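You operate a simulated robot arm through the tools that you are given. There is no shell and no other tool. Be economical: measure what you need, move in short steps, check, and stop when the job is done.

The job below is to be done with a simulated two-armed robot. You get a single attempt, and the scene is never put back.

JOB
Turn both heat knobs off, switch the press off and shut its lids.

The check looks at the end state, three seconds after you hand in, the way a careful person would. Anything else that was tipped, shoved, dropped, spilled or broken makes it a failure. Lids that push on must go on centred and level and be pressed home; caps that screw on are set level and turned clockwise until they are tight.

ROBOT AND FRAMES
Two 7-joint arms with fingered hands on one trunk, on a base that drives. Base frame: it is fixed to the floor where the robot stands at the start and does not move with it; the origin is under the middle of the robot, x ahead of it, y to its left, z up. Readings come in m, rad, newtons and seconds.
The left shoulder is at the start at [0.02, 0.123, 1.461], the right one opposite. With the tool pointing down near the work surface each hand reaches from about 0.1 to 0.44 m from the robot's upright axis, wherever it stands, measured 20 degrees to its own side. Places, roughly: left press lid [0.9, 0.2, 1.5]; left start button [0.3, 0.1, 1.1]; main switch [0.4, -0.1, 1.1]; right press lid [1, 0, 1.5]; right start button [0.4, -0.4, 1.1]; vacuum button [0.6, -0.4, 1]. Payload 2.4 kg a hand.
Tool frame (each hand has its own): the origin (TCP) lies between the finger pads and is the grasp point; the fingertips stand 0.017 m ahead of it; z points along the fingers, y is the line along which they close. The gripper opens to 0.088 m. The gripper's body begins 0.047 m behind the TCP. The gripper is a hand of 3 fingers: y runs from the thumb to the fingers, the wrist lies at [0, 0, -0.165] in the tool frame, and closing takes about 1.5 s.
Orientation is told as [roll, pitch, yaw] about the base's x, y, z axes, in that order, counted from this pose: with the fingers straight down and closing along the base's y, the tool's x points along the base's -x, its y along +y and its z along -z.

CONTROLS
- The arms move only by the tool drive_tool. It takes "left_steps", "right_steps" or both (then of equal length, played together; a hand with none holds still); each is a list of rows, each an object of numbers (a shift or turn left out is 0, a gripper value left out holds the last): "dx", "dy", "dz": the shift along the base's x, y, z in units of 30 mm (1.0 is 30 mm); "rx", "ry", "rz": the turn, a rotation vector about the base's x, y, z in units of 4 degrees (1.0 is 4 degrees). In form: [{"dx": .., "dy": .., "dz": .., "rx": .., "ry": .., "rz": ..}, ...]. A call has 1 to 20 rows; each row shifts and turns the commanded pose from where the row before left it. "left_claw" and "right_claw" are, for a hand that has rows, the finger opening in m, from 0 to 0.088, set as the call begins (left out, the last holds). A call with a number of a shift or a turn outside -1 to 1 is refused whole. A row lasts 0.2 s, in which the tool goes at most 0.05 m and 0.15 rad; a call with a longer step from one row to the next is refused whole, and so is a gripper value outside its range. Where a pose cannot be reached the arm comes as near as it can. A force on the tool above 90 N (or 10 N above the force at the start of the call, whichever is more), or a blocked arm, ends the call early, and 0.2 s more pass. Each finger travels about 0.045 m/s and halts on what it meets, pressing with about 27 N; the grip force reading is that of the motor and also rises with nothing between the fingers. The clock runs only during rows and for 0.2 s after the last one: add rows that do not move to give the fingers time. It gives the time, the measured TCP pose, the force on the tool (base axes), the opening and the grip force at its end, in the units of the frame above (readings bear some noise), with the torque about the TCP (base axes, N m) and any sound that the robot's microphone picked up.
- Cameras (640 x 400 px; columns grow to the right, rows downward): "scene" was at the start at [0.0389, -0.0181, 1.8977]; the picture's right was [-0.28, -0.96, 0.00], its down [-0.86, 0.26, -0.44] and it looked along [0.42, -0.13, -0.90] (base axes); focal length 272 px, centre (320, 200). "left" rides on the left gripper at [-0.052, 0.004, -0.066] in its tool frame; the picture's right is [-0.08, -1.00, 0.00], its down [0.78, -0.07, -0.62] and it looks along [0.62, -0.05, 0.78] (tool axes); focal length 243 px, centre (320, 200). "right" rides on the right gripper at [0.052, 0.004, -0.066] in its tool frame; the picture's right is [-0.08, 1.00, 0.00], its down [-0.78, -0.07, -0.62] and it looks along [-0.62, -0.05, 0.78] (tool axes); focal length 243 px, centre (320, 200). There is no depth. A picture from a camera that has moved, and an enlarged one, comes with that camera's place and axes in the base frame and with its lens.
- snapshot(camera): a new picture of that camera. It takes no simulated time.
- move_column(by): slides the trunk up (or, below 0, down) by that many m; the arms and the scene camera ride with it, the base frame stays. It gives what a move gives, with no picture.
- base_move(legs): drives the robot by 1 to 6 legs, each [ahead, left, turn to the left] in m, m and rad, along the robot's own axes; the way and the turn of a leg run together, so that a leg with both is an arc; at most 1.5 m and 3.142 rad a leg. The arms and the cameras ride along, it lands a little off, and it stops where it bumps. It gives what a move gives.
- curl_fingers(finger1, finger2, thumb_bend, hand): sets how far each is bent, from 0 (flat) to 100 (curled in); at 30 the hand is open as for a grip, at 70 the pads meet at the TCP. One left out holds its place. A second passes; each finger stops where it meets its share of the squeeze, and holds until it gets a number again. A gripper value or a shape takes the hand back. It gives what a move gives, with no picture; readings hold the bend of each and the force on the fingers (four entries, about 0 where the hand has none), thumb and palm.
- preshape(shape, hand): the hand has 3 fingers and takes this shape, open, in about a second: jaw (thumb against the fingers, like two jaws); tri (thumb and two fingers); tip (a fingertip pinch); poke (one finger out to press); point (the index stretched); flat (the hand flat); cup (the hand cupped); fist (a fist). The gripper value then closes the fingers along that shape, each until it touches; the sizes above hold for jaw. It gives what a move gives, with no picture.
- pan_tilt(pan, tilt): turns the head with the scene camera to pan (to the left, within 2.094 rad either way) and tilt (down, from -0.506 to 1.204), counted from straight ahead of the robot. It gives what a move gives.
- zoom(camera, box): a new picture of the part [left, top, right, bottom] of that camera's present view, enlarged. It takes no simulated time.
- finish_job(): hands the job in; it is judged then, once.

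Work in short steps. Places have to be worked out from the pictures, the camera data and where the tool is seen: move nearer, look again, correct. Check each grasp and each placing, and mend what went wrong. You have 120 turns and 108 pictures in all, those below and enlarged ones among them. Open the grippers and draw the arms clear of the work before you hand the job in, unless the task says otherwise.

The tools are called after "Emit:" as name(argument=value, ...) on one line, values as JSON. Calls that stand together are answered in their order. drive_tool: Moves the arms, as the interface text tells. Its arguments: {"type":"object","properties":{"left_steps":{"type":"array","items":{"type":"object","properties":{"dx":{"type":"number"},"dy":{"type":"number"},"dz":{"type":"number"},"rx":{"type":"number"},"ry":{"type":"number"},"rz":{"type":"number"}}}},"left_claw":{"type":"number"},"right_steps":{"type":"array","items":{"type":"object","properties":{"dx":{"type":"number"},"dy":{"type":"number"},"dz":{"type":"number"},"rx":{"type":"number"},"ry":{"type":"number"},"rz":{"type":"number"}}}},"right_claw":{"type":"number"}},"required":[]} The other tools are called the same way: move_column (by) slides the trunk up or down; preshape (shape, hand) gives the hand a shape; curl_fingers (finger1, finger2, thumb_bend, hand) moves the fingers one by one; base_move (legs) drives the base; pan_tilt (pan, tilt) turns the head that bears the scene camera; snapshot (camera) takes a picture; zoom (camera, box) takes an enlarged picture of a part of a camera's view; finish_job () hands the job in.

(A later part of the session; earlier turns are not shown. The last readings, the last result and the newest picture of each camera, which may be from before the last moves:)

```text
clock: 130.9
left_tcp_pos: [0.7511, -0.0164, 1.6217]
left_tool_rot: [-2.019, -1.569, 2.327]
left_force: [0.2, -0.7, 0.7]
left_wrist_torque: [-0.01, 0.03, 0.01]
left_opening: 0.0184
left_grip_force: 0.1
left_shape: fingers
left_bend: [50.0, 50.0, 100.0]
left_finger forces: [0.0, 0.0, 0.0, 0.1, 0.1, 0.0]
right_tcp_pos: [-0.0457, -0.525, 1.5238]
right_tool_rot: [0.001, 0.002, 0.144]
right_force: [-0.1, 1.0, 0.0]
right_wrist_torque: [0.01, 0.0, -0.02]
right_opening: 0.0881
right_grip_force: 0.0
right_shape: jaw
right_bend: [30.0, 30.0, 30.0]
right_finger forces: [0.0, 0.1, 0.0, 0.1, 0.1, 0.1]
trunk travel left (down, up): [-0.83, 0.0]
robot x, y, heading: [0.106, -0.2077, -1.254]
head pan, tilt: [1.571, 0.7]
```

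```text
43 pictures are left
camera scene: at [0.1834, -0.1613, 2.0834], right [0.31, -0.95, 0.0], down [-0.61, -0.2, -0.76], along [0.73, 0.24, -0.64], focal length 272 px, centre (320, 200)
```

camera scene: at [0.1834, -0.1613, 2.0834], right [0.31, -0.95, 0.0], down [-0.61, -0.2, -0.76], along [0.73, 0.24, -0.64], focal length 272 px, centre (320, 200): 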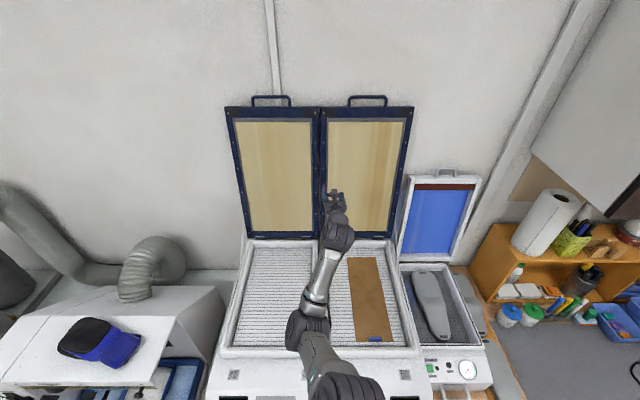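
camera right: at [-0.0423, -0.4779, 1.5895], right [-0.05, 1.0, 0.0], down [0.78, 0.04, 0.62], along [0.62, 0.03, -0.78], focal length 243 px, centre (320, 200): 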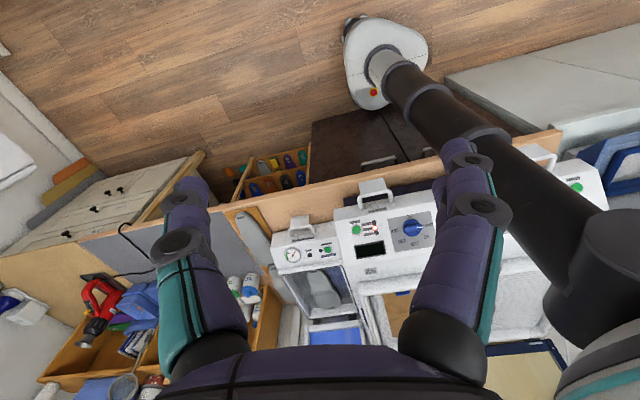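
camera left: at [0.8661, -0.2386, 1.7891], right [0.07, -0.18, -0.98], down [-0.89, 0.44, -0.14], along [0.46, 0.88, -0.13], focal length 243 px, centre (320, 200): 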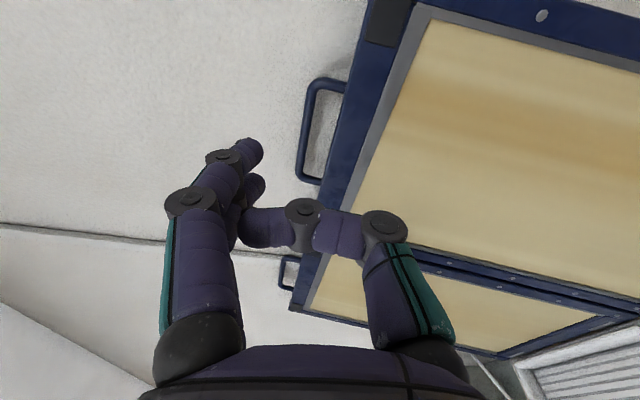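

Good posture. Extend the arm so the elbow is straight, shift the base left 0.35 m, then lower the column to bring the shoulder to z≈1.38.

Emit:
drive_tool(left_steps=[{"dx": 0.76, "dy": 0.245}, {"dx": 0.76, "dy": 0.245}, {"dx": 0.76, "dy": 0.245}, {"dx": 0.76, "dy": 0.245}, {"dx": 0.6, "dy": 0.19}])

Emit:
base_move(legs=[[-0.35, 0, 0]])

Emit:
snapshot(camera="scene")

Emit:
snapshot(camera="left")

```text
clock: 132.1
left_tcp_pos: [0.8608, 0.0181, 1.6233]
left_tool_rot: [-2.154, -1.569, 2.462]
left_force: [-0.7, 0.0, -0.4]
left_wrist_torque: [0.0, 0.03, 0.02]
left_opening: 0.0184
left_grip_force: 0.1
left_shape: fingers
left_bend: [50.0, 50.0, 100.0]
left_finger forces: [0.0, 0.0, 0.0, 0.0, 0.0, 0.0]
right_tcp_pos: [-0.0437, -0.5247, 1.5227]
right_tool_rot: [0.0, 0.002, 0.143]
right_force: [1.0, 0.1, 0.7]
right_wrist_torque: [-0.01, 0.0, -0.01]
right_opening: 0.0878
right_grip_force: 0.1
right_shape: jaw
right_bend: [30.0, 30.0, 30.0]
right_finger forces: [0.0, 0.0, 0.1, 0.0, 0.0, 0.0]
trunk travel left (down, up): [-0.83, 0.0]
robot x, y, heading: [0.1118, -0.2044, -1.251]
head pan, tilt: [1.571, 0.7]
```

```text
clock: 134.4
left_tcp_pos: [0.7515, 0.3483, 1.6228]
left_tool_rot: [-1.974, -1.569, 2.287]
left_force: [-0.7, 0.2, -0.4]
left_wrist_torque: [0.02, 0.0, 0.0]
left_opening: 0.0185
left_grip_force: 0.1
left_shape: fingers
left_bend: [50.0, 50.0, 100.0]
left_finger forces: [0.1, 0.0, 0.0, 0.0, 0.0, 0.1]
right_tcp_pos: [-0.1538, -0.1944, 1.5221]
right_tool_rot: [0.0, 0.002, 0.145]
right_force: [-0.1, -0.7, -0.1]
right_wrist_torque: [0.0, 0.01, -0.01]
right_opening: 0.0878
right_grip_force: 0.1
right_shape: jaw
right_bend: [30.0, 30.0, 30.0]
right_finger forces: [0.1, 0.0, 0.1, 0.1, 0.1, 0.0]
trunk travel left (down, up): [-0.83, 0.0]
robot x, y, heading: [-0.0001, 0.1264, -1.25]
head pan, tilt: [1.571, 0.7]
```

```text
42 pictures are left
camera scene: at [0.0749, 0.1678, 2.0834], right [0.31, -0.95, 0.0], down [-0.61, -0.2, -0.76], along [0.73, 0.24, -0.64], focal length 272 px, centre (320, 200)
```

scene: 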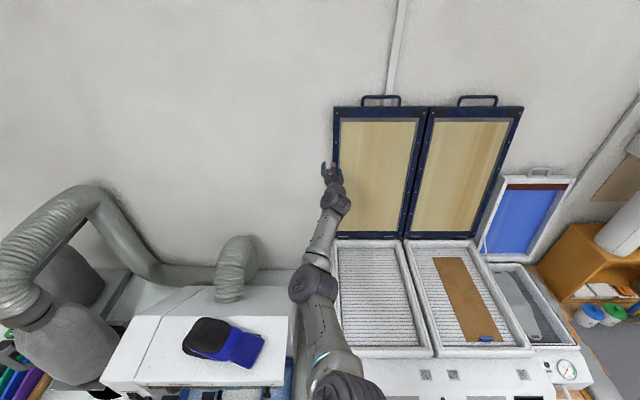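

```text
41 pictures are left
camera left: at [0.6883, 0.3312, 1.6748], right [0.3, -0.95, 0.09], down [-0.57, -0.25, -0.78], along [0.76, 0.19, -0.62], focal length 243 px, centre (320, 200)
```

left: 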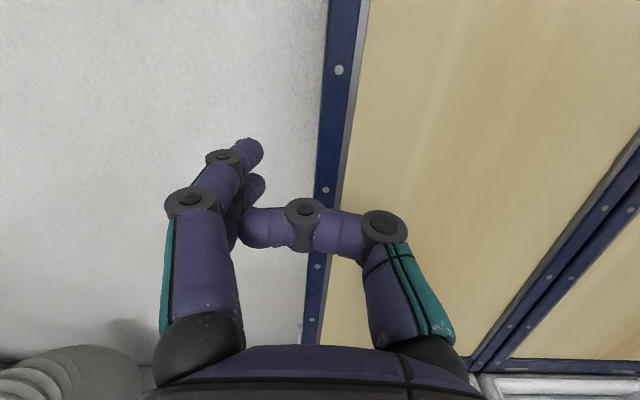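

Left edge of the left lid is at s≈-0.092 and my fingers are just outside it. Try driving in at this spot (in front of the neighbouring bench) to see whether the base can go deeper here.

Emit:
base_move(legs=[[0, 0.1, 0]])

```text
clock: 135.5
left_tcp_pos: [0.8054, 0.4095, 1.619]
left_tool_rot: [-0.041, -1.569, 0.408]
left_force: [-0.4, 0.7, 0.1]
left_wrist_torque: [0.02, 0.0, 0.0]
left_opening: 0.0183
left_grip_force: 0.0
left_shape: fingers
left_bend: [50.0, 50.0, 100.0]
left_finger forces: [0.0, 0.0, 0.0, 0.0, 0.0, 0.1]
right_tcp_pos: [-0.0667, -0.185, 1.5222]
right_tool_rot: [0.002, 0.004, 0.201]
right_force: [0.9, -0.8, 0.4]
right_wrist_torque: [0.02, 0.02, -0.04]
right_opening: 0.0877
right_grip_force: 0.1
right_shape: jaw
right_bend: [30.0, 30.0, 30.0]
right_finger forces: [0.0, 0.1, 0.0, 0.1, 0.1, 0.0]
trunk travel left (down, up): [-0.83, 0.0]
robot x, y, heading: [0.0598, 0.1412, -1.19]
head pan, tilt: [1.571, 0.7]
```

The bench blocks at ~0.10 here. I shift slightly right, square up, and lower the column so the shoulder is level with the hooking height (~1.40).

Emit:
base_move(legs=[[0, -0.03, 0], [0, 0, -0.065], [0.05, 0, 0]])

Emit:
move_column(by=-0.215)

Emit:
snapshot(camera="left")

```text
clock: 137.3
left_tcp_pos: [0.7993, 0.3079, 1.6231]
left_tool_rot: [-1.49, -1.565, 1.791]
left_force: [1.3, 1.2, -0.4]
left_wrist_torque: [-0.04, -0.03, -0.05]
left_opening: 0.0183
left_grip_force: 0.1
left_shape: fingers
left_bend: [50.0, 50.0, 100.0]
left_finger forces: [0.1, 0.0, 0.1, 0.0, 0.0, 0.0]
right_tcp_pos: [-0.1084, -0.2289, 1.5231]
right_tool_rot: [-0.005, 0.002, 0.138]
right_force: [0.4, 0.3, 0.3]
right_wrist_torque: [0.0, 0.01, -0.03]
right_opening: 0.0879
right_grip_force: 0.1
right_shape: jaw
right_bend: [30.0, 30.0, 30.0]
right_finger forces: [0.0, 0.0, 0.0, 0.0, 0.1, 0.0]
trunk travel left (down, up): [-0.83, 0.0]
robot x, y, heading: [0.0497, 0.0831, -1.262]
head pan, tilt: [1.571, 0.7]
```

```text
clock: 139.6
left_tcp_pos: [0.8013, 0.3022, 1.4069]
left_tool_rot: [-1.633, -1.568, 1.936]
left_force: [-0.8, -0.3, -0.4]
left_wrist_torque: [-0.02, -0.01, -0.02]
left_opening: 0.0185
left_grip_force: 0.0
left_shape: fingers
left_bend: [50.0, 50.0, 100.0]
left_finger forces: [0.0, 0.1, 0.0, 0.0, 0.2, 0.0]
right_tcp_pos: [-0.1076, -0.2349, 1.3082]
right_tool_rot: [0.0, 0.002, 0.137]
right_force: [0.1, -0.1, -1.6]
right_wrist_torque: [-0.04, 0.0, 0.0]
right_opening: 0.088
right_grip_force: 0.1
right_shape: jaw
right_bend: [30.0, 30.0, 30.0]
right_finger forces: [0.0, 0.1, 0.0, 0.0, 0.0, 0.0]
trunk travel left (down, up): [-0.615, 0.215]
robot x, y, heading: [0.0478, 0.0818, -1.258]
head pan, tilt: [1.571, 0.7]
```

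```text
40 pictures are left
camera left: at [0.7375, 0.2853, 1.4597], right [0.3, -0.95, 0.09], down [-0.57, -0.25, -0.78], along [0.76, 0.18, -0.62], focal length 243 px, centre (320, 200)
```

left: 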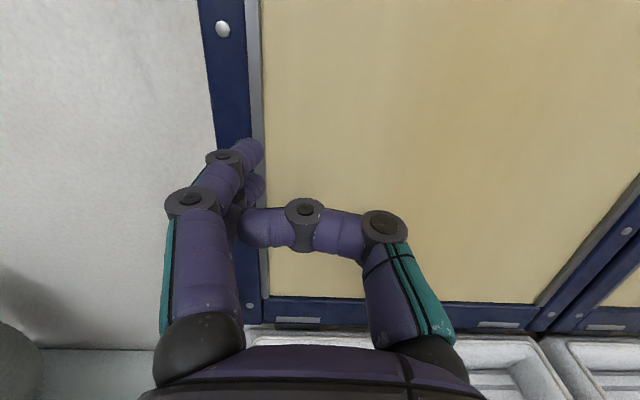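

Shift the hand left past the lid's edge, then drive in.

Emit:
drive_tool(left_steps=[{"dx": -0.2, "dy": 0.62}, {"dx": -0.2, "dy": 0.62}, {"dx": -0.2, "dy": 0.62}, {"dx": -0.2, "dy": 0.62}])

Emit:
base_move(legs=[[0, 0.045, 0]])

Emit:
drive_tool(left_steps=[{"dx": 0.5, "dy": 0.16}, {"dx": 0.5, "dy": 0.16}, {"dx": 0.4, "dy": 0.13}, {}])

Emit:
snapshot(camera="left")

```text
clock: 140.6
left_tcp_pos: [0.7754, 0.3761, 1.4081]
left_tool_rot: [-2.027, -1.568, 2.328]
left_force: [0.2, -0.3, -0.3]
left_wrist_torque: [0.0, -0.02, 0.0]
left_opening: 0.0183
left_grip_force: 0.1
left_shape: fingers
left_bend: [50.0, 50.0, 100.0]
left_finger forces: [0.1, 0.1, 0.0, 0.1, 0.0, 0.0]
right_tcp_pos: [-0.1082, -0.2338, 1.3063]
right_tool_rot: [-0.002, 0.002, 0.136]
right_force: [0.9, 0.1, 1.1]
right_wrist_torque: [-0.02, 0.02, -0.03]
right_opening: 0.0877
right_grip_force: 0.1
right_shape: jaw
right_bend: [30.0, 30.0, 30.0]
right_finger forces: [0.1, 0.2, 0.1, 0.1, 0.0, 0.0]
trunk travel left (down, up): [-0.615, 0.215]
robot x, y, heading: [0.0504, 0.0837, -1.265]
head pan, tilt: [1.571, 0.7]
```

```text
clock: 141.5
left_tcp_pos: [0.8195, 0.3897, 1.4061]
left_tool_rot: [-0.704, -1.569, 1.007]
left_force: [0.5, 0.1, 0.1]
left_wrist_torque: [0.0, 0.01, 0.02]
left_opening: 0.0185
left_grip_force: 0.0
left_shape: fingers
left_bend: [50.0, 50.0, 100.0]
left_finger forces: [0.0, 0.1, 0.0, 0.1, 0.0, 0.0]
right_tcp_pos: [-0.0634, -0.2201, 1.3087]
right_tool_rot: [0.0, 0.002, 0.135]
right_force: [0.5, -0.1, 0.1]
right_wrist_torque: [0.02, 0.02, -0.06]
right_opening: 0.0881
right_grip_force: 0.1
right_shape: jaw
right_bend: [30.0, 30.0, 30.0]
right_finger forces: [0.0, 0.0, 0.0, 0.0, 0.0, 0.1]
trunk travel left (down, up): [-0.615, 0.215]
robot x, y, heading: [0.0938, 0.092, -1.26]
head pan, tilt: [1.571, 0.7]
```

```text
clock: 142.5
left_tcp_pos: [0.8403, 0.3951, 1.4068]
left_tool_rot: [-2.003, -1.572, 2.306]
left_force: [-0.6, -0.6, -0.1]
left_wrist_torque: [-0.01, -0.01, 0.01]
left_opening: 0.0182
left_grip_force: 0.0
left_shape: fingers
left_bend: [50.0, 50.0, 100.0]
left_finger forces: [0.0, 0.1, 0.1, 0.0, 0.1, 0.1]
left hand out of reach, approached as far as the arm can: row 2, 3
right_tcp_pos: [-0.0649, -0.2197, 1.3076]
right_tool_rot: [0.0, 0.001, 0.136]
right_force: [-0.6, 0.2, -0.6]
right_wrist_torque: [-0.05, 0.0, -0.04]
right_opening: 0.0879
right_grip_force: 0.0
right_shape: jaw
right_bend: [30.0, 30.0, 30.0]
right_finger forces: [0.0, 0.0, 0.1, 0.1, 0.0, 0.0]
trunk travel left (down, up): [-0.615, 0.215]
robot x, y, heading: [0.0911, 0.0972, -1.258]
head pan, tilt: [1.571, 0.7]
```

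```text
39 pictures are left
camera left: at [0.7773, 0.3799, 1.4599], right [0.3, -0.95, 0.09], down [-0.57, -0.25, -0.78], along [0.76, 0.18, -0.62], focal length 243 px, centre (320, 200)
```

left: 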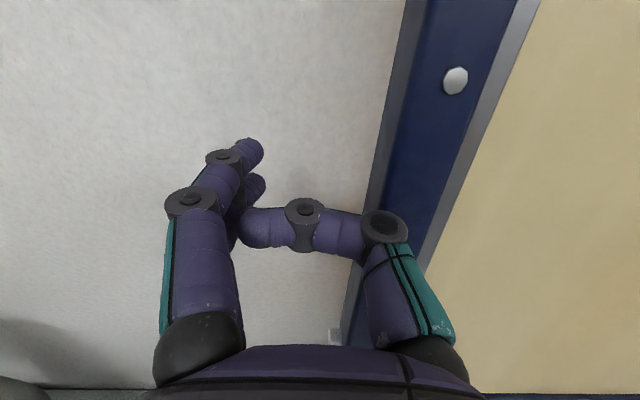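

Fingertips (f≈0.957) lie just behind the lid's rear face (≈0.949) on its left. Move right until the fingers press on the edge.

Emit:
drive_tool(left_steps=[{"dx": 0.1, "dy": -0.31}, {"dx": 0.1, "dy": -0.31}, {"dx": 0.1, "dy": -0.31}, {"dx": 0.1, "dy": -0.31}, {"dx": 0.1, "dy": -0.31}, {}])

Emit:
snapshot(camera="left")

```text
clock: 143.9
left_tcp_pos: [0.8549, 0.3498, 1.4083]
left_tool_rot: [-1.41, -1.569, 1.713]
left_force: [-1.5, 3.4, 0.5]
left_wrist_torque: [0.02, 0.04, 0.05]
left_opening: 0.0197
left_grip_force: 1.7
left_shape: fingers
left_bend: [46.0, 46.0, 100.0]
left_finger forces: [1.8, 1.8, 0.0, 0.0, 0.1, 0.0]
right_tcp_pos: [-0.0661, -0.2209, 1.3073]
right_tool_rot: [-0.001, 0.003, 0.137]
right_force: [0.5, -0.1, -0.8]
right_wrist_torque: [0.01, 0.04, 0.02]
right_opening: 0.088
right_grip_force: 0.0
right_shape: jaw
right_bend: [30.0, 30.0, 30.0]
right_finger forces: [0.0, 0.0, 0.0, 0.0, 0.1, 0.0]
trunk travel left (down, up): [-0.615, 0.215]
robot x, y, heading: [0.0925, 0.0934, -1.266]
head pan, tilt: [1.571, 0.7]
```

```text
38 pictures are left
camera left: at [0.7916, 0.3347, 1.4603], right [0.3, -0.95, 0.09], down [-0.57, -0.25, -0.78], along [0.76, 0.18, -0.62], focal length 243 px, centre (320, 200)
```

left: 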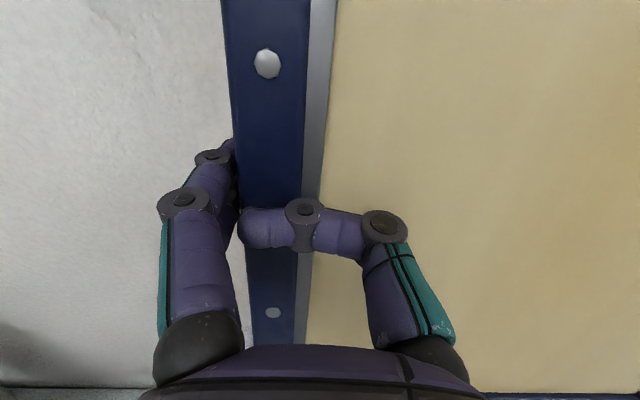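

The fingertips are behind the frame edge. Curl the fingers firmly onto it, then pull back gently.

Emit:
curl_fingers(hand="left", finger1=85, finger2=85)

Emit:
drive_tool(left_steps=[{"dx": -0.16, "dy": -0.05}, {"dx": -0.16, "dy": -0.05}, {"dx": -0.16, "dy": -0.05}, {"dx": -0.16, "dy": -0.05}, {}])

Emit:
snapshot(camera="left")

```text
clock: 144.9
left_tcp_pos: [0.8529, 0.3562, 1.4068]
left_tool_rot: [-1.356, -1.566, 1.663]
left_force: [-5.0, 21.5, 0.8]
left_wrist_torque: [0.02, 0.01, 0.3]
left_opening: 0.0177
left_grip_force: 10.9
left_shape: fingers
left_bend: [54.0, 54.0, 100.0]
left_finger forces: [10.9, 10.9, 0.0, 0.0, 0.1, 0.1]
right_tcp_pos: [-0.0663, -0.2162, 1.3085]
right_tool_rot: [-0.002, 0.0, 0.138]
right_force: [-0.6, -0.1, -0.5]
right_wrist_torque: [-0.02, -0.02, -0.01]
right_opening: 0.0881
right_grip_force: 0.1
right_shape: jaw
right_bend: [30.0, 30.0, 30.0]
right_finger forces: [0.1, 0.1, 0.0, 0.1, 0.1, 0.0]
trunk travel left (down, up): [-0.615, 0.215]
robot x, y, heading: [0.0877, 0.098, -1.26]
head pan, tilt: [1.571, 0.7]
```

```text
clock: 146.1
left_tcp_pos: [0.8328, 0.3492, 1.4085]
left_tool_rot: [-1.755, -1.566, 2.059]
left_force: [-3.9, 21.5, 10.9]
left_wrist_torque: [0.32, -0.14, 0.28]
left_opening: 0.0179
left_grip_force: 10.5
left_shape: fingers
left_bend: [53.0, 52.0, 100.0]
left_finger forces: [10.9, 10.6, 0.0, 0.0, 0.0, 0.0]
right_tcp_pos: [-0.0672, -0.2166, 1.308]
right_tool_rot: [-0.004, 0.0, 0.138]
right_force: [0.3, -0.4, 0.3]
right_wrist_torque: [-0.02, 0.01, 0.0]
right_opening: 0.0881
right_grip_force: 0.1
right_shape: jaw
right_bend: [30.0, 30.0, 30.0]
right_finger forces: [0.0, 0.1, 0.1, 0.1, 0.1, 0.0]
trunk travel left (down, up): [-0.615, 0.215]
robot x, y, heading: [0.09, 0.0919, -1.26]
head pan, tilt: [1.571, 0.7]
```

```text
37 pictures are left
camera left: at [0.7693, 0.3333, 1.4604], right [0.3, -0.95, 0.09], down [-0.57, -0.25, -0.78], along [0.76, 0.18, -0.62], focal length 243 px, centre (320, 200)
```

left: 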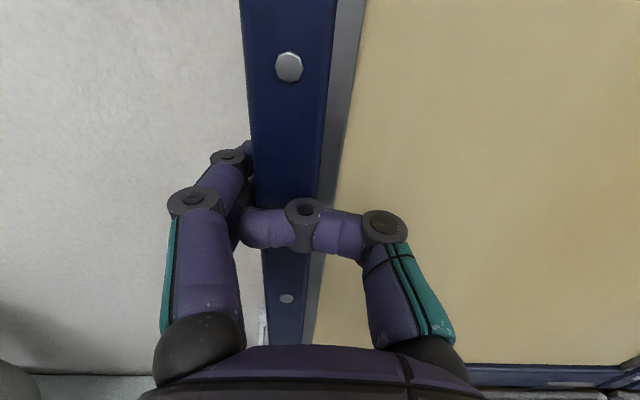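

The frame moved with my hand. Check the lid's angle from the scene camera.

Emit:
snapshot(camera="scene")

```text
36 pictures are left
camera scene: at [0.1611, 0.147, 1.8685], right [0.31, -0.95, 0.0], down [-0.61, -0.2, -0.77], along [0.73, 0.23, -0.64], focal length 272 px, centre (320, 200)
```

scene: 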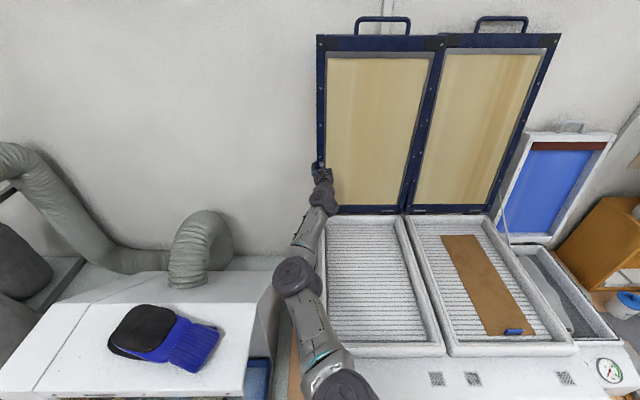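

The left lid is now about upright. Release and see whether it stays.

Emit:
curl_fingers(hand="left", finger1=40, finger2=40)

Emit:
drive_tool(left_steps=[{"dx": -0.1, "dy": 0.4}, {"dx": -0.1, "dy": 0.4}, {"dx": -0.1, "dy": 0.4}, {"dx": -0.1, "dy": 0.4}, {}, {}])

Emit:
snapshot(camera="scene")

```text
clock: 147.1
left_tcp_pos: [0.8359, 0.3437, 1.4075]
left_tool_rot: [-1.805, -1.57, 2.107]
left_force: [-0.3, 0.2, 0.5]
left_wrist_torque: [0.0, 0.03, 0.02]
left_opening: 0.0221
left_grip_force: 0.1
left_shape: fingers
left_bend: [40.0, 40.0, 100.0]
left_finger forces: [0.0, 0.0, 0.0, 0.0, 0.1, 0.0]
right_tcp_pos: [-0.0668, -0.22, 1.308]
right_tool_rot: [-0.001, 0.001, 0.136]
right_force: [-0.2, 0.4, -0.4]
right_wrist_torque: [0.01, 0.0, 0.0]
right_opening: 0.0881
right_grip_force: 0.0
right_shape: jaw
right_bend: [30.0, 30.0, 30.0]
right_finger forces: [0.0, 0.0, 0.1, 0.0, 0.0, 0.1]
trunk travel left (down, up): [-0.615, 0.215]
robot x, y, heading: [0.0909, 0.0939, -1.26]
head pan, tilt: [1.571, 0.7]
```

```text
clock: 148.5
left_tcp_pos: [0.8226, 0.3912, 1.4083]
left_tool_rot: [-1.657, -1.569, 1.959]
left_force: [-0.5, 0.2, -0.6]
left_wrist_torque: [0.01, 0.03, 0.02]
left_opening: 0.0222
left_grip_force: 0.1
left_shape: fingers
left_bend: [40.0, 40.0, 100.0]
left_finger forces: [0.1, 0.1, 0.1, 0.1, 0.0, 0.1]
right_tcp_pos: [-0.0655, -0.2214, 1.3074]
right_tool_rot: [0.001, 0.002, 0.137]
right_force: [-0.1, 0.4, -0.7]
right_wrist_torque: [0.01, 0.02, -0.02]
right_opening: 0.088
right_grip_force: 0.0
right_shape: jaw
right_bend: [30.0, 30.0, 30.0]
right_finger forces: [0.0, 0.0, 0.1, 0.0, 0.0, 0.1]
trunk travel left (down, up): [-0.615, 0.215]
robot x, y, heading: [0.092, 0.0965, -1.262]
head pan, tilt: [1.571, 0.7]
```

```text
35 pictures are left
camera scene: at [0.1646, 0.1405, 1.8684], right [0.31, -0.95, 0.0], down [-0.61, -0.2, -0.76], along [0.73, 0.23, -0.64], focal length 272 px, centre (320, 200)
```

scene: 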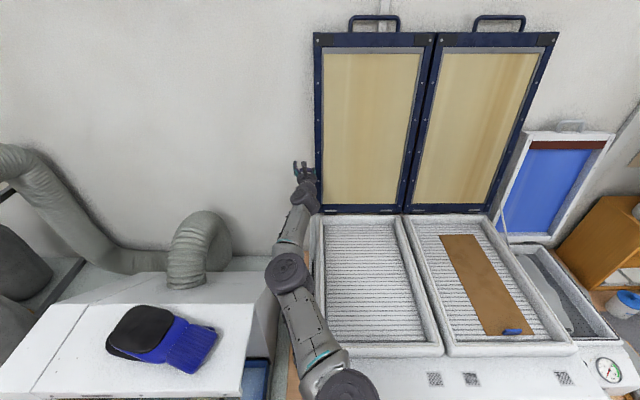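

It fell back, so the hinge is free: I'll pull past upright so the lid leans onto my folded thumb/hand, then lower it under control by driving the base back with the straight arm as support. Re-hook.

Emit:
drive_tool(left_steps=[{"dx": 0.4, "dy": 0.13}, {"dx": 0.4, "dy": 0.13}, {"dx": 0.1, "dy": -0.31}, {"dx": 0.1, "dy": -0.31}, {"dx": 0.1, "dy": -0.31}, {"dx": 0.1, "dy": -0.31}, {"dx": 0.1, "dy": -0.31}, {}])

Emit:
curl_fingers(hand="left", finger1=90, finger2=90)

Emit:
drive_tool(left_steps=[{"dx": -0.16, "dy": -0.05}, {"dx": -0.16, "dy": -0.05}, {"dx": -0.16, "dy": -0.05}, {"dx": -0.16, "dy": -0.05}, {"dx": -0.16, "dy": -0.05}, {"dx": -0.16, "dy": -0.05}, {"dx": -0.16, "dy": -0.05}, {"dx": -0.16, "dy": -0.05}, {"dx": -0.16, "dy": -0.05}, {}])

Emit:
snapshot(camera="scene")

Emit:
snapshot(camera="left")

```text
clock: 150.3
left_tcp_pos: [0.8553, 0.35, 1.409]
left_tool_rot: [-1.68, -1.569, 1.983]
left_force: [-0.3, -0.3, -0.4]
left_wrist_torque: [-0.01, -0.01, -0.01]
left_opening: 0.0221
left_grip_force: 0.1
left_shape: fingers
left_bend: [40.0, 40.0, 100.0]
left_finger forces: [0.0, 0.0, 0.0, 0.0, 0.0, 0.0]
left hand out of reach, approached as far as the arm can: row 2
right_tcp_pos: [-0.0647, -0.221, 1.3065]
right_tool_rot: [0.0, 0.001, 0.137]
right_force: [0.0, -0.7, 0.2]
right_wrist_torque: [0.01, 0.0, 0.04]
right_opening: 0.0881
right_grip_force: 0.0
right_shape: jaw
right_bend: [30.0, 30.0, 30.0]
right_finger forces: [0.0, 0.1, 0.0, 0.1, 0.0, 0.0]
trunk travel left (down, up): [-0.615, 0.215]
robot x, y, heading: [0.0913, 0.1001, -1.26]
head pan, tilt: [1.571, 0.7]
```

```text
clock: 151.3
left_tcp_pos: [0.8521, 0.3573, 1.4066]
left_tool_rot: [-1.407, -1.567, 1.715]
left_force: [-5.3, 22.3, 1.4]
left_wrist_torque: [0.02, 0.01, 0.29]
left_opening: 0.0174
left_grip_force: 11.2
left_shape: fingers
left_bend: [55.0, 55.0, 100.0]
left_finger forces: [11.1, 11.2, 0.0, 0.1, 0.0, 0.0]
right_tcp_pos: [-0.0665, -0.2168, 1.3086]
right_tool_rot: [-0.003, 0.001, 0.139]
right_force: [-0.4, -0.1, -0.3]
right_wrist_torque: [-0.02, -0.02, -0.04]
right_opening: 0.0879
right_grip_force: 0.2
right_shape: jaw
right_bend: [30.0, 30.0, 30.0]
right_finger forces: [0.1, 0.0, 0.0, 0.1, 0.0, 0.0]
trunk travel left (down, up): [-0.615, 0.215]
robot x, y, heading: [0.0919, 0.0934, -1.26]
head pan, tilt: [1.571, 0.7]
```

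```text
clock: 153.5
left_tcp_pos: [0.8084, 0.3424, 1.4093]
left_tool_rot: [-1.641, -1.566, 1.947]
left_force: [-4.5, 18.7, 7.1]
left_wrist_torque: [0.18, -0.12, 0.29]
left_opening: 0.0172
left_grip_force: 10.0
left_shape: fingers
left_bend: [56.0, 53.0, 100.0]
left_finger forces: [11.1, 9.4, 0.0, 0.0, 0.0, 0.0]
right_tcp_pos: [-0.0678, -0.2171, 1.3079]
right_tool_rot: [-0.003, 0.0, 0.138]
right_force: [0.2, 0.4, -0.1]
right_wrist_torque: [-0.01, -0.03, -0.02]
right_opening: 0.0879
right_grip_force: 0.0
right_shape: jaw
right_bend: [30.0, 30.0, 30.0]
right_finger forces: [0.0, 0.0, 0.1, 0.0, 0.0, 0.0]
trunk travel left (down, up): [-0.615, 0.215]
robot x, y, heading: [0.0917, 0.0938, -1.259]
head pan, tilt: [1.571, 0.7]
```

```text
34 pictures are left
camera scene: at [0.1615, 0.1469, 1.8684], right [0.31, -0.95, 0.0], down [-0.61, -0.2, -0.77], along [0.73, 0.23, -0.64], focal length 272 px, centre (320, 200)
```

scene: 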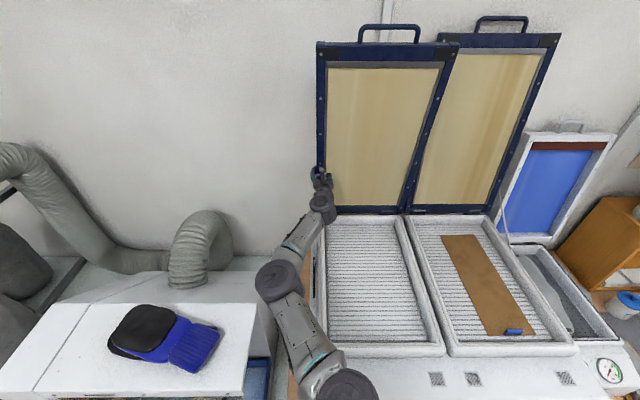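

```text
33 pictures are left
camera left: at [0.7454, 0.3269, 1.4603], right [0.3, -0.95, 0.09], down [-0.57, -0.25, -0.78], along [0.76, 0.18, -0.62], focal length 243 px, centre (320, 200)
```

left: 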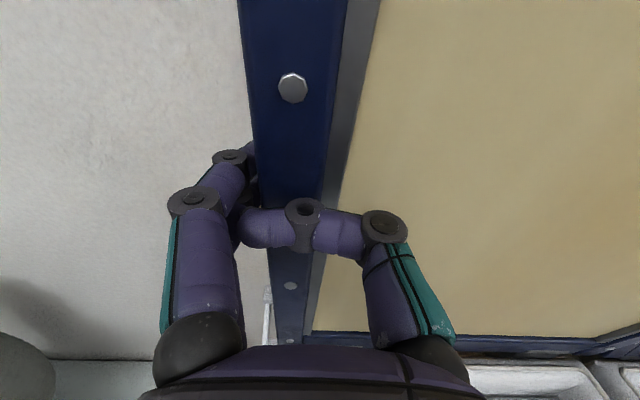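

The lid is now ~6° past upright and held between fingers and thumb. Continue by driving the base back 0.1 m with the arm as support.

Emit:
base_move(legs=[[0, -0.05, 0], [0, -0.05, 0]])

Emit:
snapshot(camera="scene")

Emit:
snapshot(camera="left")

```text
clock: 155.0
left_tcp_pos: [0.7111, 0.3113, 1.41]
left_tool_rot: [-1.834, -1.566, 2.14]
left_force: [-6.7, 19.8, -1.5]
left_wrist_torque: [-0.03, 0.01, 0.35]
left_opening: 0.0174
left_grip_force: 10.3
left_shape: fingers
left_bend: [56.0, 56.0, 100.0]
left_finger forces: [10.6, 10.5, 0.0, 0.1, 0.1, 0.1]
right_tcp_pos: [-0.1646, -0.2484, 1.3079]
right_tool_rot: [-0.002, -0.002, 0.139]
right_force: [0.5, -1.0, -0.1]
right_wrist_torque: [0.0, 0.03, -0.01]
right_opening: 0.0878
right_grip_force: 0.1
right_shape: jaw
right_bend: [30.0, 30.0, 30.0]
right_finger forces: [0.0, 0.0, 0.0, 0.0, 0.0, 0.1]
trunk travel left (down, up): [-0.615, 0.215]
robot x, y, heading: [-0.0035, 0.0681, -1.266]
head pan, tilt: [1.571, 0.7]
```

```text
32 pictures are left
camera scene: at [0.0648, 0.1149, 1.8686], right [0.31, -0.95, 0.0], down [-0.61, -0.2, -0.77], along [0.73, 0.23, -0.64], focal length 272 px, centre (320, 200)
```

scene: 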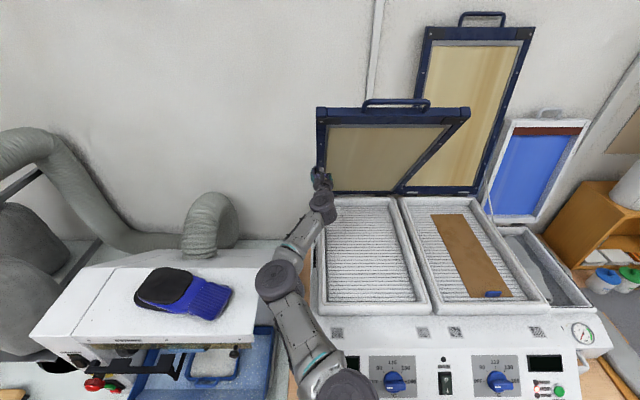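

```text
31 pictures are left
camera left: at [0.6489, 0.2957, 1.461], right [0.3, -0.95, 0.09], down [-0.57, -0.25, -0.78], along [0.76, 0.18, -0.62], focal length 243 px, centre (320, 200)
```

left: 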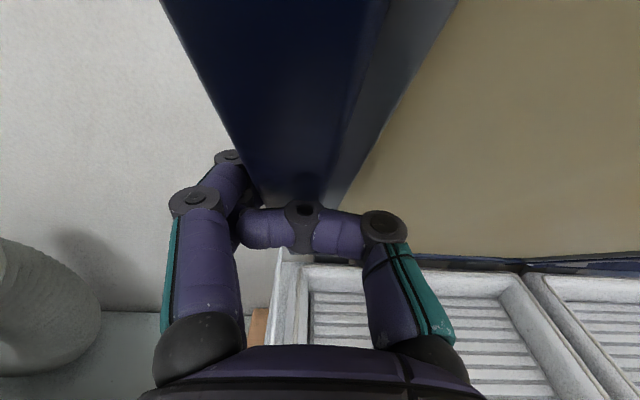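

Works nicely; the lid leans ~37° forward in the hand. Continue backing off.

Emit:
base_move(legs=[[0, -0.05, 0], [0, -0.05, 0], [0, -0.05, 0]])

Emit:
snapshot(camera="scene")

Emit:
snapshot(camera="left")

```text
clock: 156.9
left_tcp_pos: [0.5696, 0.2636, 1.4082]
left_tool_rot: [-1.835, -1.568, 2.141]
left_force: [-0.9, 10.4, -0.7]
left_wrist_torque: [-0.1, 0.05, 0.12]
left_opening: 0.0168
left_grip_force: 4.9
left_shape: fingers
left_bend: [56.0, 72.0, 100.0]
left_finger forces: [10.2, 0.0, 0.0, 0.0, 0.0, 0.0]
right_tcp_pos: [-0.3071, -0.2942, 1.3073]
right_tool_rot: [0.002, 0.001, 0.136]
right_force: [-0.4, -0.8, -0.2]
right_wrist_torque: [-0.04, -0.02, -0.02]
right_opening: 0.0878
right_grip_force: 0.0
right_shape: jaw
right_bend: [30.0, 30.0, 30.0]
right_finger forces: [0.0, 0.0, 0.0, 0.0, 0.1, 0.0]
trunk travel left (down, up): [-0.615, 0.215]
robot x, y, heading: [-0.1492, 0.0217, -1.258]
head pan, tilt: [1.571, 0.7]
```

```text
30 pictures are left
camera scene: at [-0.0772, 0.0671, 1.8686], right [0.3, -0.95, 0.0], down [-0.61, -0.2, -0.77], along [0.73, 0.23, -0.64], focal length 272 px, centre (320, 200)
```

scene: 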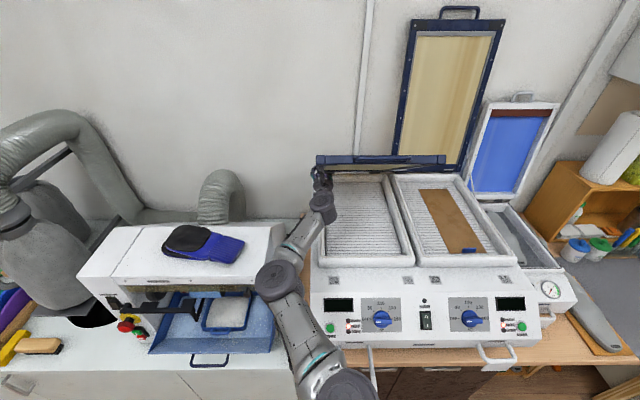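

```text
29 pictures are left
camera left: at [0.507, 0.2479, 1.4609], right [0.3, -0.95, 0.09], down [-0.57, -0.25, -0.78], along [0.76, 0.18, -0.62], focal length 243 px, centre (320, 200)
```

left: 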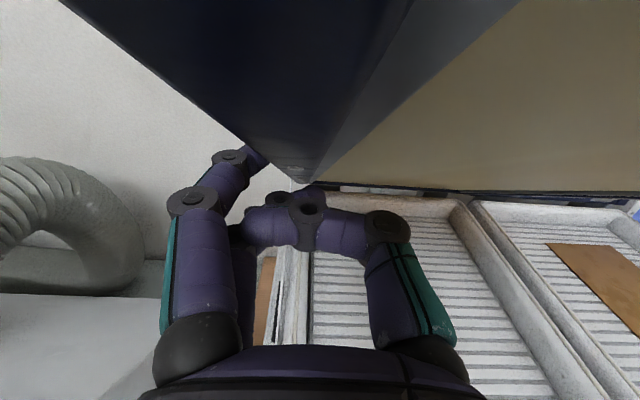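

Lid is ~57° over. Keep backing 0.1 m.

Emit:
base_move(legs=[[0, -0.05, 0], [0, -0.05, 0]])

Emit:
snapshot(camera="scene")

Emit:
snapshot(camera="left")

```text
clock: 158.4
left_tcp_pos: [0.4763, 0.2329, 1.4081]
left_tool_rot: [-1.201, -1.569, 1.508]
left_force: [0.2, 0.3, -0.9]
left_wrist_torque: [-0.04, 0.03, 0.01]
left_opening: 0.0144
left_grip_force: 0.1
left_shape: fingers
left_bend: [72.0, 72.0, 100.0]
left_finger forces: [0.0, 0.0, 0.1, 0.0, 0.1, 0.0]
right_tcp_pos: [-0.4008, -0.3253, 1.3067]
right_tool_rot: [0.001, 0.001, 0.137]
right_force: [1.1, -0.1, 0.6]
right_wrist_torque: [0.01, 0.0, 0.02]
right_opening: 0.088
right_grip_force: 0.1
right_shape: jaw
right_bend: [30.0, 30.0, 30.0]
right_finger forces: [0.1, 0.0, 0.0, 0.0, 0.0, 0.1]
trunk travel left (down, up): [-0.615, 0.215]
robot x, y, heading: [-0.243, -0.0111, -1.261]
head pan, tilt: [1.571, 0.7]
```

```text
28 pictures are left
camera scene: at [-0.1697, 0.0362, 1.8684], right [0.31, -0.95, 0.0], down [-0.61, -0.2, -0.76], along [0.73, 0.23, -0.64], focal length 272 px, centre (320, 200)
```

scene: 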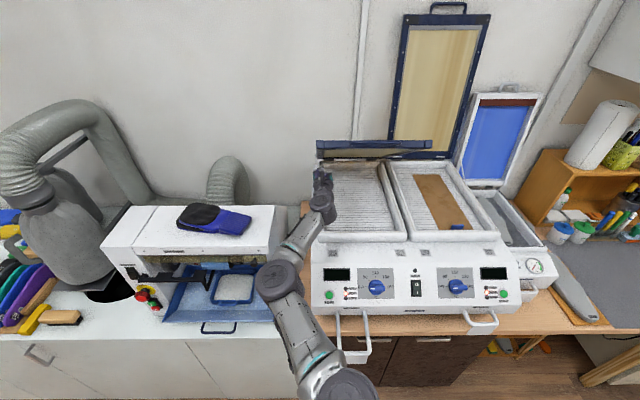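

```text
27 pictures are left
camera left: at [0.4139, 0.2175, 1.46], right [0.3, -0.95, 0.09], down [-0.57, -0.25, -0.78], along [0.76, 0.18, -0.62], focal length 243 px, centre (320, 200)
```

left: 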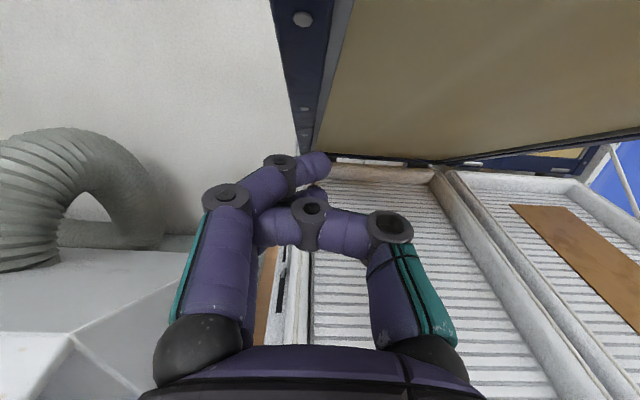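

The lid now holds by itself at ~57°. I'll back out from under it, come over the top of its free end, and press it down with column moves.

Emit:
base_move(legs=[[0, -0.2, 0]])

Emit:
move_column(by=0.215)

Emit:
base_move(legs=[[0.125, 0, 0], [0, 0.15, 0]])

Emit:
snapshot(camera="scene")

Emit:
snapshot(camera="left")

```text
clock: 160.0
left_tcp_pos: [0.2827, 0.1737, 1.4087]
left_tool_rot: [-1.459, -1.569, 1.77]
left_force: [-0.6, -0.7, 0.9]
left_wrist_torque: [-0.02, 0.01, 0.01]
left_opening: 0.0148
left_grip_force: 0.1
left_shape: fingers
left_bend: [72.0, 72.0, 100.0]
left_finger forces: [0.1, 0.0, 0.0, 0.0, 0.0, 0.1]
right_tcp_pos: [-0.5919, -0.3877, 1.3083]
right_tool_rot: [0.0, 0.003, 0.141]
right_force: [-0.2, -0.7, -0.4]
right_wrist_torque: [0.0, 0.04, 0.0]
right_opening: 0.0879
right_grip_force: 0.1
right_shape: jaw
right_bend: [30.0, 30.0, 30.0]
right_finger forces: [0.0, 0.0, 0.0, 0.0, 0.1, 0.1]
trunk travel left (down, up): [-0.615, 0.215]
robot x, y, heading: [-0.4372, -0.0694, -1.254]
head pan, tilt: [1.571, 0.7]
```

```text
clock: 162.3
left_tcp_pos: [0.2827, 0.1746, 1.6217]
left_tool_rot: [-1.023, -1.568, 1.334]
left_force: [0.2, 0.4, -0.8]
left_wrist_torque: [0.0, 0.01, 0.0]
left_opening: 0.0144
left_grip_force: 0.0
left_shape: fingers
left_bend: [72.0, 72.0, 100.0]
left_finger forces: [0.1, 0.0, 0.0, 0.0, 0.1, 0.1]
right_tcp_pos: [-0.5897, -0.3869, 1.5237]
right_tool_rot: [0.0, 0.001, 0.14]
right_force: [0.4, 0.0, -0.7]
right_wrist_torque: [-0.02, -0.02, -0.02]
right_opening: 0.0879
right_grip_force: 0.1
right_shape: jaw
right_bend: [30.0, 30.0, 30.0]
right_finger forces: [0.0, 0.0, 0.0, 0.0, 0.1, 0.0]
trunk travel left (down, up): [-0.83, 0.0]
robot x, y, heading: [-0.4348, -0.0679, -1.254]
head pan, tilt: [1.571, 0.7]
```

```text
clock: 164.5
left_tcp_pos: [0.463, 0.1054, 1.6232]
left_tool_rot: [-1.771, -1.571, 2.081]
left_force: [-0.1, 0.3, -0.1]
left_wrist_torque: [0.02, 0.02, 0.0]
left_opening: 0.0146
left_grip_force: 0.1
left_shape: fingers
left_bend: [72.0, 72.0, 100.0]
left_finger forces: [0.0, 0.1, 0.1, 0.1, 0.0, 0.0]
right_tcp_pos: [-0.4097, -0.459, 1.5218]
right_tool_rot: [0.0, 0.0, 0.141]
right_force: [0.2, -0.1, 0.5]
right_wrist_torque: [-0.01, 0.02, -0.01]
right_opening: 0.0879
right_grip_force: 0.1
right_shape: jaw
right_bend: [30.0, 30.0, 30.0]
right_finger forces: [0.0, 0.0, 0.1, 0.0, 0.0, 0.0]
trunk travel left (down, up): [-0.83, 0.0]
robot x, y, heading: [-0.2536, -0.1391, -1.255]
head pan, tilt: [1.571, 0.7]
```

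```text
26 pictures are left
camera scene: at [-0.1823, -0.0966, 2.0836], right [0.31, -0.95, 0.0], down [-0.61, -0.2, -0.77], along [0.73, 0.24, -0.64], focal length 272 px, centre (320, 200)
```

scene: 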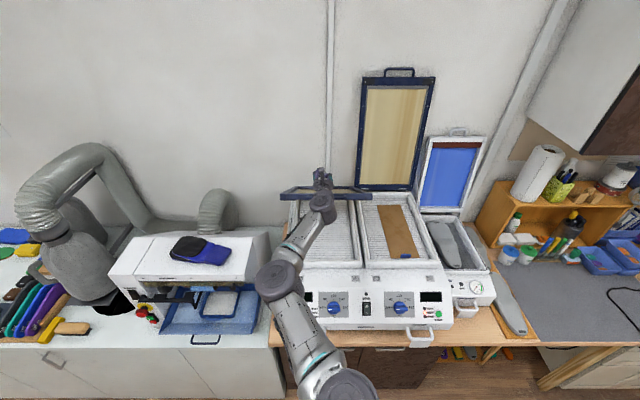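

```text
25 pictures are left
camera left: at [0.4004, 0.0882, 1.6756], right [0.31, -0.95, 0.09], down [-0.57, -0.26, -0.78], along [0.76, 0.19, -0.62], focal length 243 px, centre (320, 200)
```

left: 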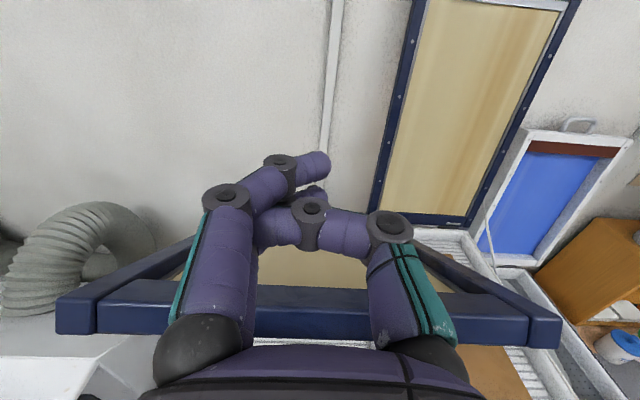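

The hand is above the lid's free end. Lower the column to press it down, in steps.

Emit:
move_column(by=-0.13)

Emit:
snapshot(camera="left")

```text
clock: 166.1
left_tcp_pos: [0.4666, 0.1055, 1.4933]
left_tool_rot: [-1.226, -1.568, 1.538]
left_force: [0.1, 0.1, -0.4]
left_wrist_torque: [0.0, -0.03, -0.04]
left_opening: 0.0145
left_grip_force: 0.0
left_shape: fingers
left_bend: [72.0, 72.0, 100.0]
left_finger forces: [0.0, 0.0, 0.0, 0.0, 0.0, 0.1]
right_tcp_pos: [-0.4077, -0.4597, 1.3941]
right_tool_rot: [-0.001, 0.004, 0.141]
right_force: [0.1, -0.8, -0.4]
right_wrist_torque: [0.01, 0.03, -0.01]
right_opening: 0.0878
right_grip_force: 0.0
right_shape: jaw
right_bend: [30.0, 30.0, 30.0]
right_finger forces: [0.0, 0.1, 0.0, 0.1, 0.1, 0.0]
trunk travel left (down, up): [-0.7, 0.13]
robot x, y, heading: [-0.2494, -0.136, -1.256]
head pan, tilt: [1.571, 0.7]
```

```text
24 pictures are left
camera left: at [0.4022, 0.0881, 1.545], right [0.31, -0.95, 0.09], down [-0.57, -0.26, -0.78], along [0.76, 0.19, -0.62], focal length 243 px, centre (320, 200)
```

left: 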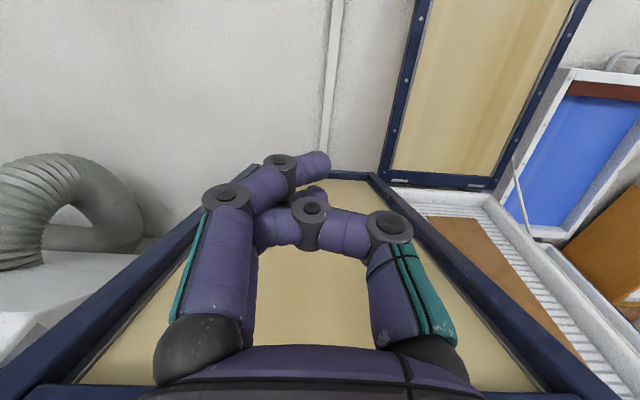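

Lid is below the hand with little force. Continue down.

Emit:
move_column(by=-0.12)

Emit:
snapshot(camera="left")

Emit:
snapshot(camera="scene")

```text
clock: 167.6
left_tcp_pos: [0.4668, 0.1039, 1.3722]
left_tool_rot: [-1.103, -1.567, 1.416]
left_force: [0.4, 0.1, -0.2]
left_wrist_torque: [-0.02, -0.04, -0.04]
left_opening: 0.0147
left_grip_force: 0.0
left_shape: fingers
left_bend: [72.0, 72.0, 100.0]
left_finger forces: [0.0, 0.0, 0.1, 0.0, 0.0, 0.0]
right_tcp_pos: [-0.4083, -0.4598, 1.2725]
right_tool_rot: [0.0, 0.002, 0.141]
right_force: [-0.5, -0.3, 0.6]
right_wrist_torque: [-0.02, 0.0, 0.01]
right_opening: 0.0876
right_grip_force: 0.1
right_shape: jaw
right_bend: [30.0, 30.0, 30.0]
right_finger forces: [0.0, 0.1, 0.0, 0.0, 0.0, 0.0]
trunk travel left (down, up): [-0.58, 0.25]
robot x, y, heading: [-0.2523, -0.1394, -1.255]
head pan, tilt: [1.571, 0.7]
```

```text
23 pictures are left
camera left: at [0.4026, 0.0882, 1.4248], right [0.31, -0.95, 0.09], down [-0.57, -0.26, -0.78], along [0.76, 0.19, -0.62], focal length 243 px, centre (320, 200)
```

left: 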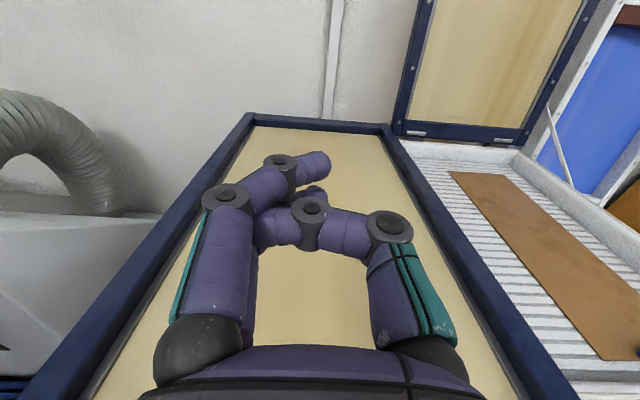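

```text
22 pictures are left
camera scene: at [-0.1797, -0.0966, 1.8335], right [0.31, -0.95, 0.0], down [-0.61, -0.2, -0.76], along [0.73, 0.24, -0.64], focal length 272 px, centre (320, 200)
```

scene: 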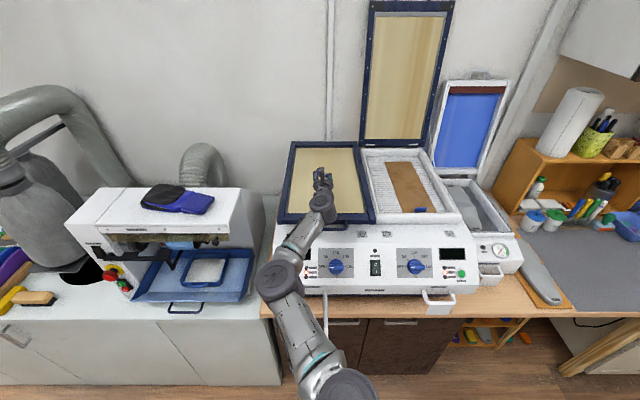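

The left lid has settled shut by itself. Now the same for the right lid via its left edge (s≈0.207): raise slightly, open the fingers, drive in.

Emit:
move_column(by=0.037)

Emit:
curl_fingers(hand="left", finger1=40, finger2=40)

Emit:
base_move(legs=[[0.14, 0, 0], [0, 0.36, 0]])

Emit:
snapshot(camera="left")

```text
clock: 168.4
left_tcp_pos: [0.4647, 0.1053, 1.4089]
left_tool_rot: [-1.002, -1.57, 1.314]
left_force: [0.0, 0.6, -0.2]
left_wrist_torque: [-0.03, 0.03, 0.01]
left_opening: 0.015
left_grip_force: 0.0
left_shape: fingers
left_bend: [72.0, 72.0, 100.0]
left_finger forces: [0.0, 0.1, 0.1, 0.0, 0.1, 0.1]
right_tcp_pos: [-0.4083, -0.4588, 1.3105]
right_tool_rot: [-0.001, 0.002, 0.142]
right_force: [-0.1, 0.2, -0.3]
right_wrist_torque: [-0.04, 0.02, 0.0]
right_opening: 0.088
right_grip_force: 0.1
right_shape: jaw
right_bend: [30.0, 30.0, 30.0]
right_finger forces: [0.0, 0.0, 0.0, 0.0, 0.0, 0.1]
trunk travel left (down, up): [-0.617, 0.213]
robot x, y, heading: [-0.256, -0.1397, -1.253]
head pan, tilt: [1.571, 0.7]
```

```text
clock: 169.4
left_tcp_pos: [0.4648, 0.1048, 1.4091]
left_tool_rot: [-1.055, -1.569, 1.369]
left_force: [-0.9, 0.4, 0.1]
left_wrist_torque: [0.0, -0.03, 0.0]
left_opening: 0.0222
left_grip_force: 0.0
left_shape: fingers
left_bend: [40.0, 40.0, 100.0]
left_finger forces: [0.0, 0.1, 0.0, 0.0, 0.0, 0.0]
right_tcp_pos: [-0.4092, -0.4591, 1.3105]
right_tool_rot: [0.0, 0.002, 0.141]
right_force: [-0.6, 0.4, -0.1]
right_wrist_torque: [0.0, -0.02, -0.01]
right_opening: 0.0879
right_grip_force: 0.1
right_shape: jaw
right_bend: [30.0, 30.0, 30.0]
right_finger forces: [0.1, 0.1, 0.1, 0.1, 0.0, 0.0]
trunk travel left (down, up): [-0.617, 0.213]
robot x, y, heading: [-0.2554, -0.14, -1.252]
head pan, tilt: [1.571, 0.7]
```

```text
clock: 172.7
left_tcp_pos: [0.8583, 0.0885, 1.4091]
left_tool_rot: [-0.88, -1.57, 1.195]
left_force: [0.9, -0.2, 0.3]
left_wrist_torque: [0.01, -0.01, 0.0]
left_opening: 0.0219
left_grip_force: 0.2
left_shape: fingers
left_bend: [40.0, 40.0, 100.0]
left_finger forces: [0.1, 0.0, 0.1, 0.0, 0.1, 0.1]
right_tcp_pos: [-0.0154, -0.4754, 1.31]
right_tool_rot: [-0.002, 0.001, 0.143]
right_force: [0.5, 0.0, 0.1]
right_wrist_torque: [0.02, 0.0, 0.01]
right_opening: 0.0878
right_grip_force: 0.0
right_shape: jaw
right_bend: [30.0, 30.0, 30.0]
right_finger forces: [0.1, 0.0, 0.0, 0.0, 0.1, 0.0]
trunk travel left (down, up): [-0.617, 0.213]
robot x, y, heading: [0.1411, -0.1581, -1.252]
head pan, tilt: [1.571, 0.7]
```

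```text
21 pictures are left
camera left: at [0.7944, 0.0732, 1.4614], right [0.31, -0.95, 0.09], down [-0.57, -0.26, -0.78], along [0.76, 0.19, -0.62], focal length 243 px, centre (320, 200)
```

left: 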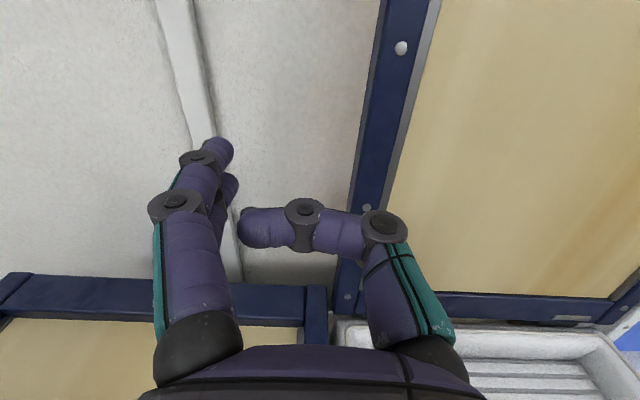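

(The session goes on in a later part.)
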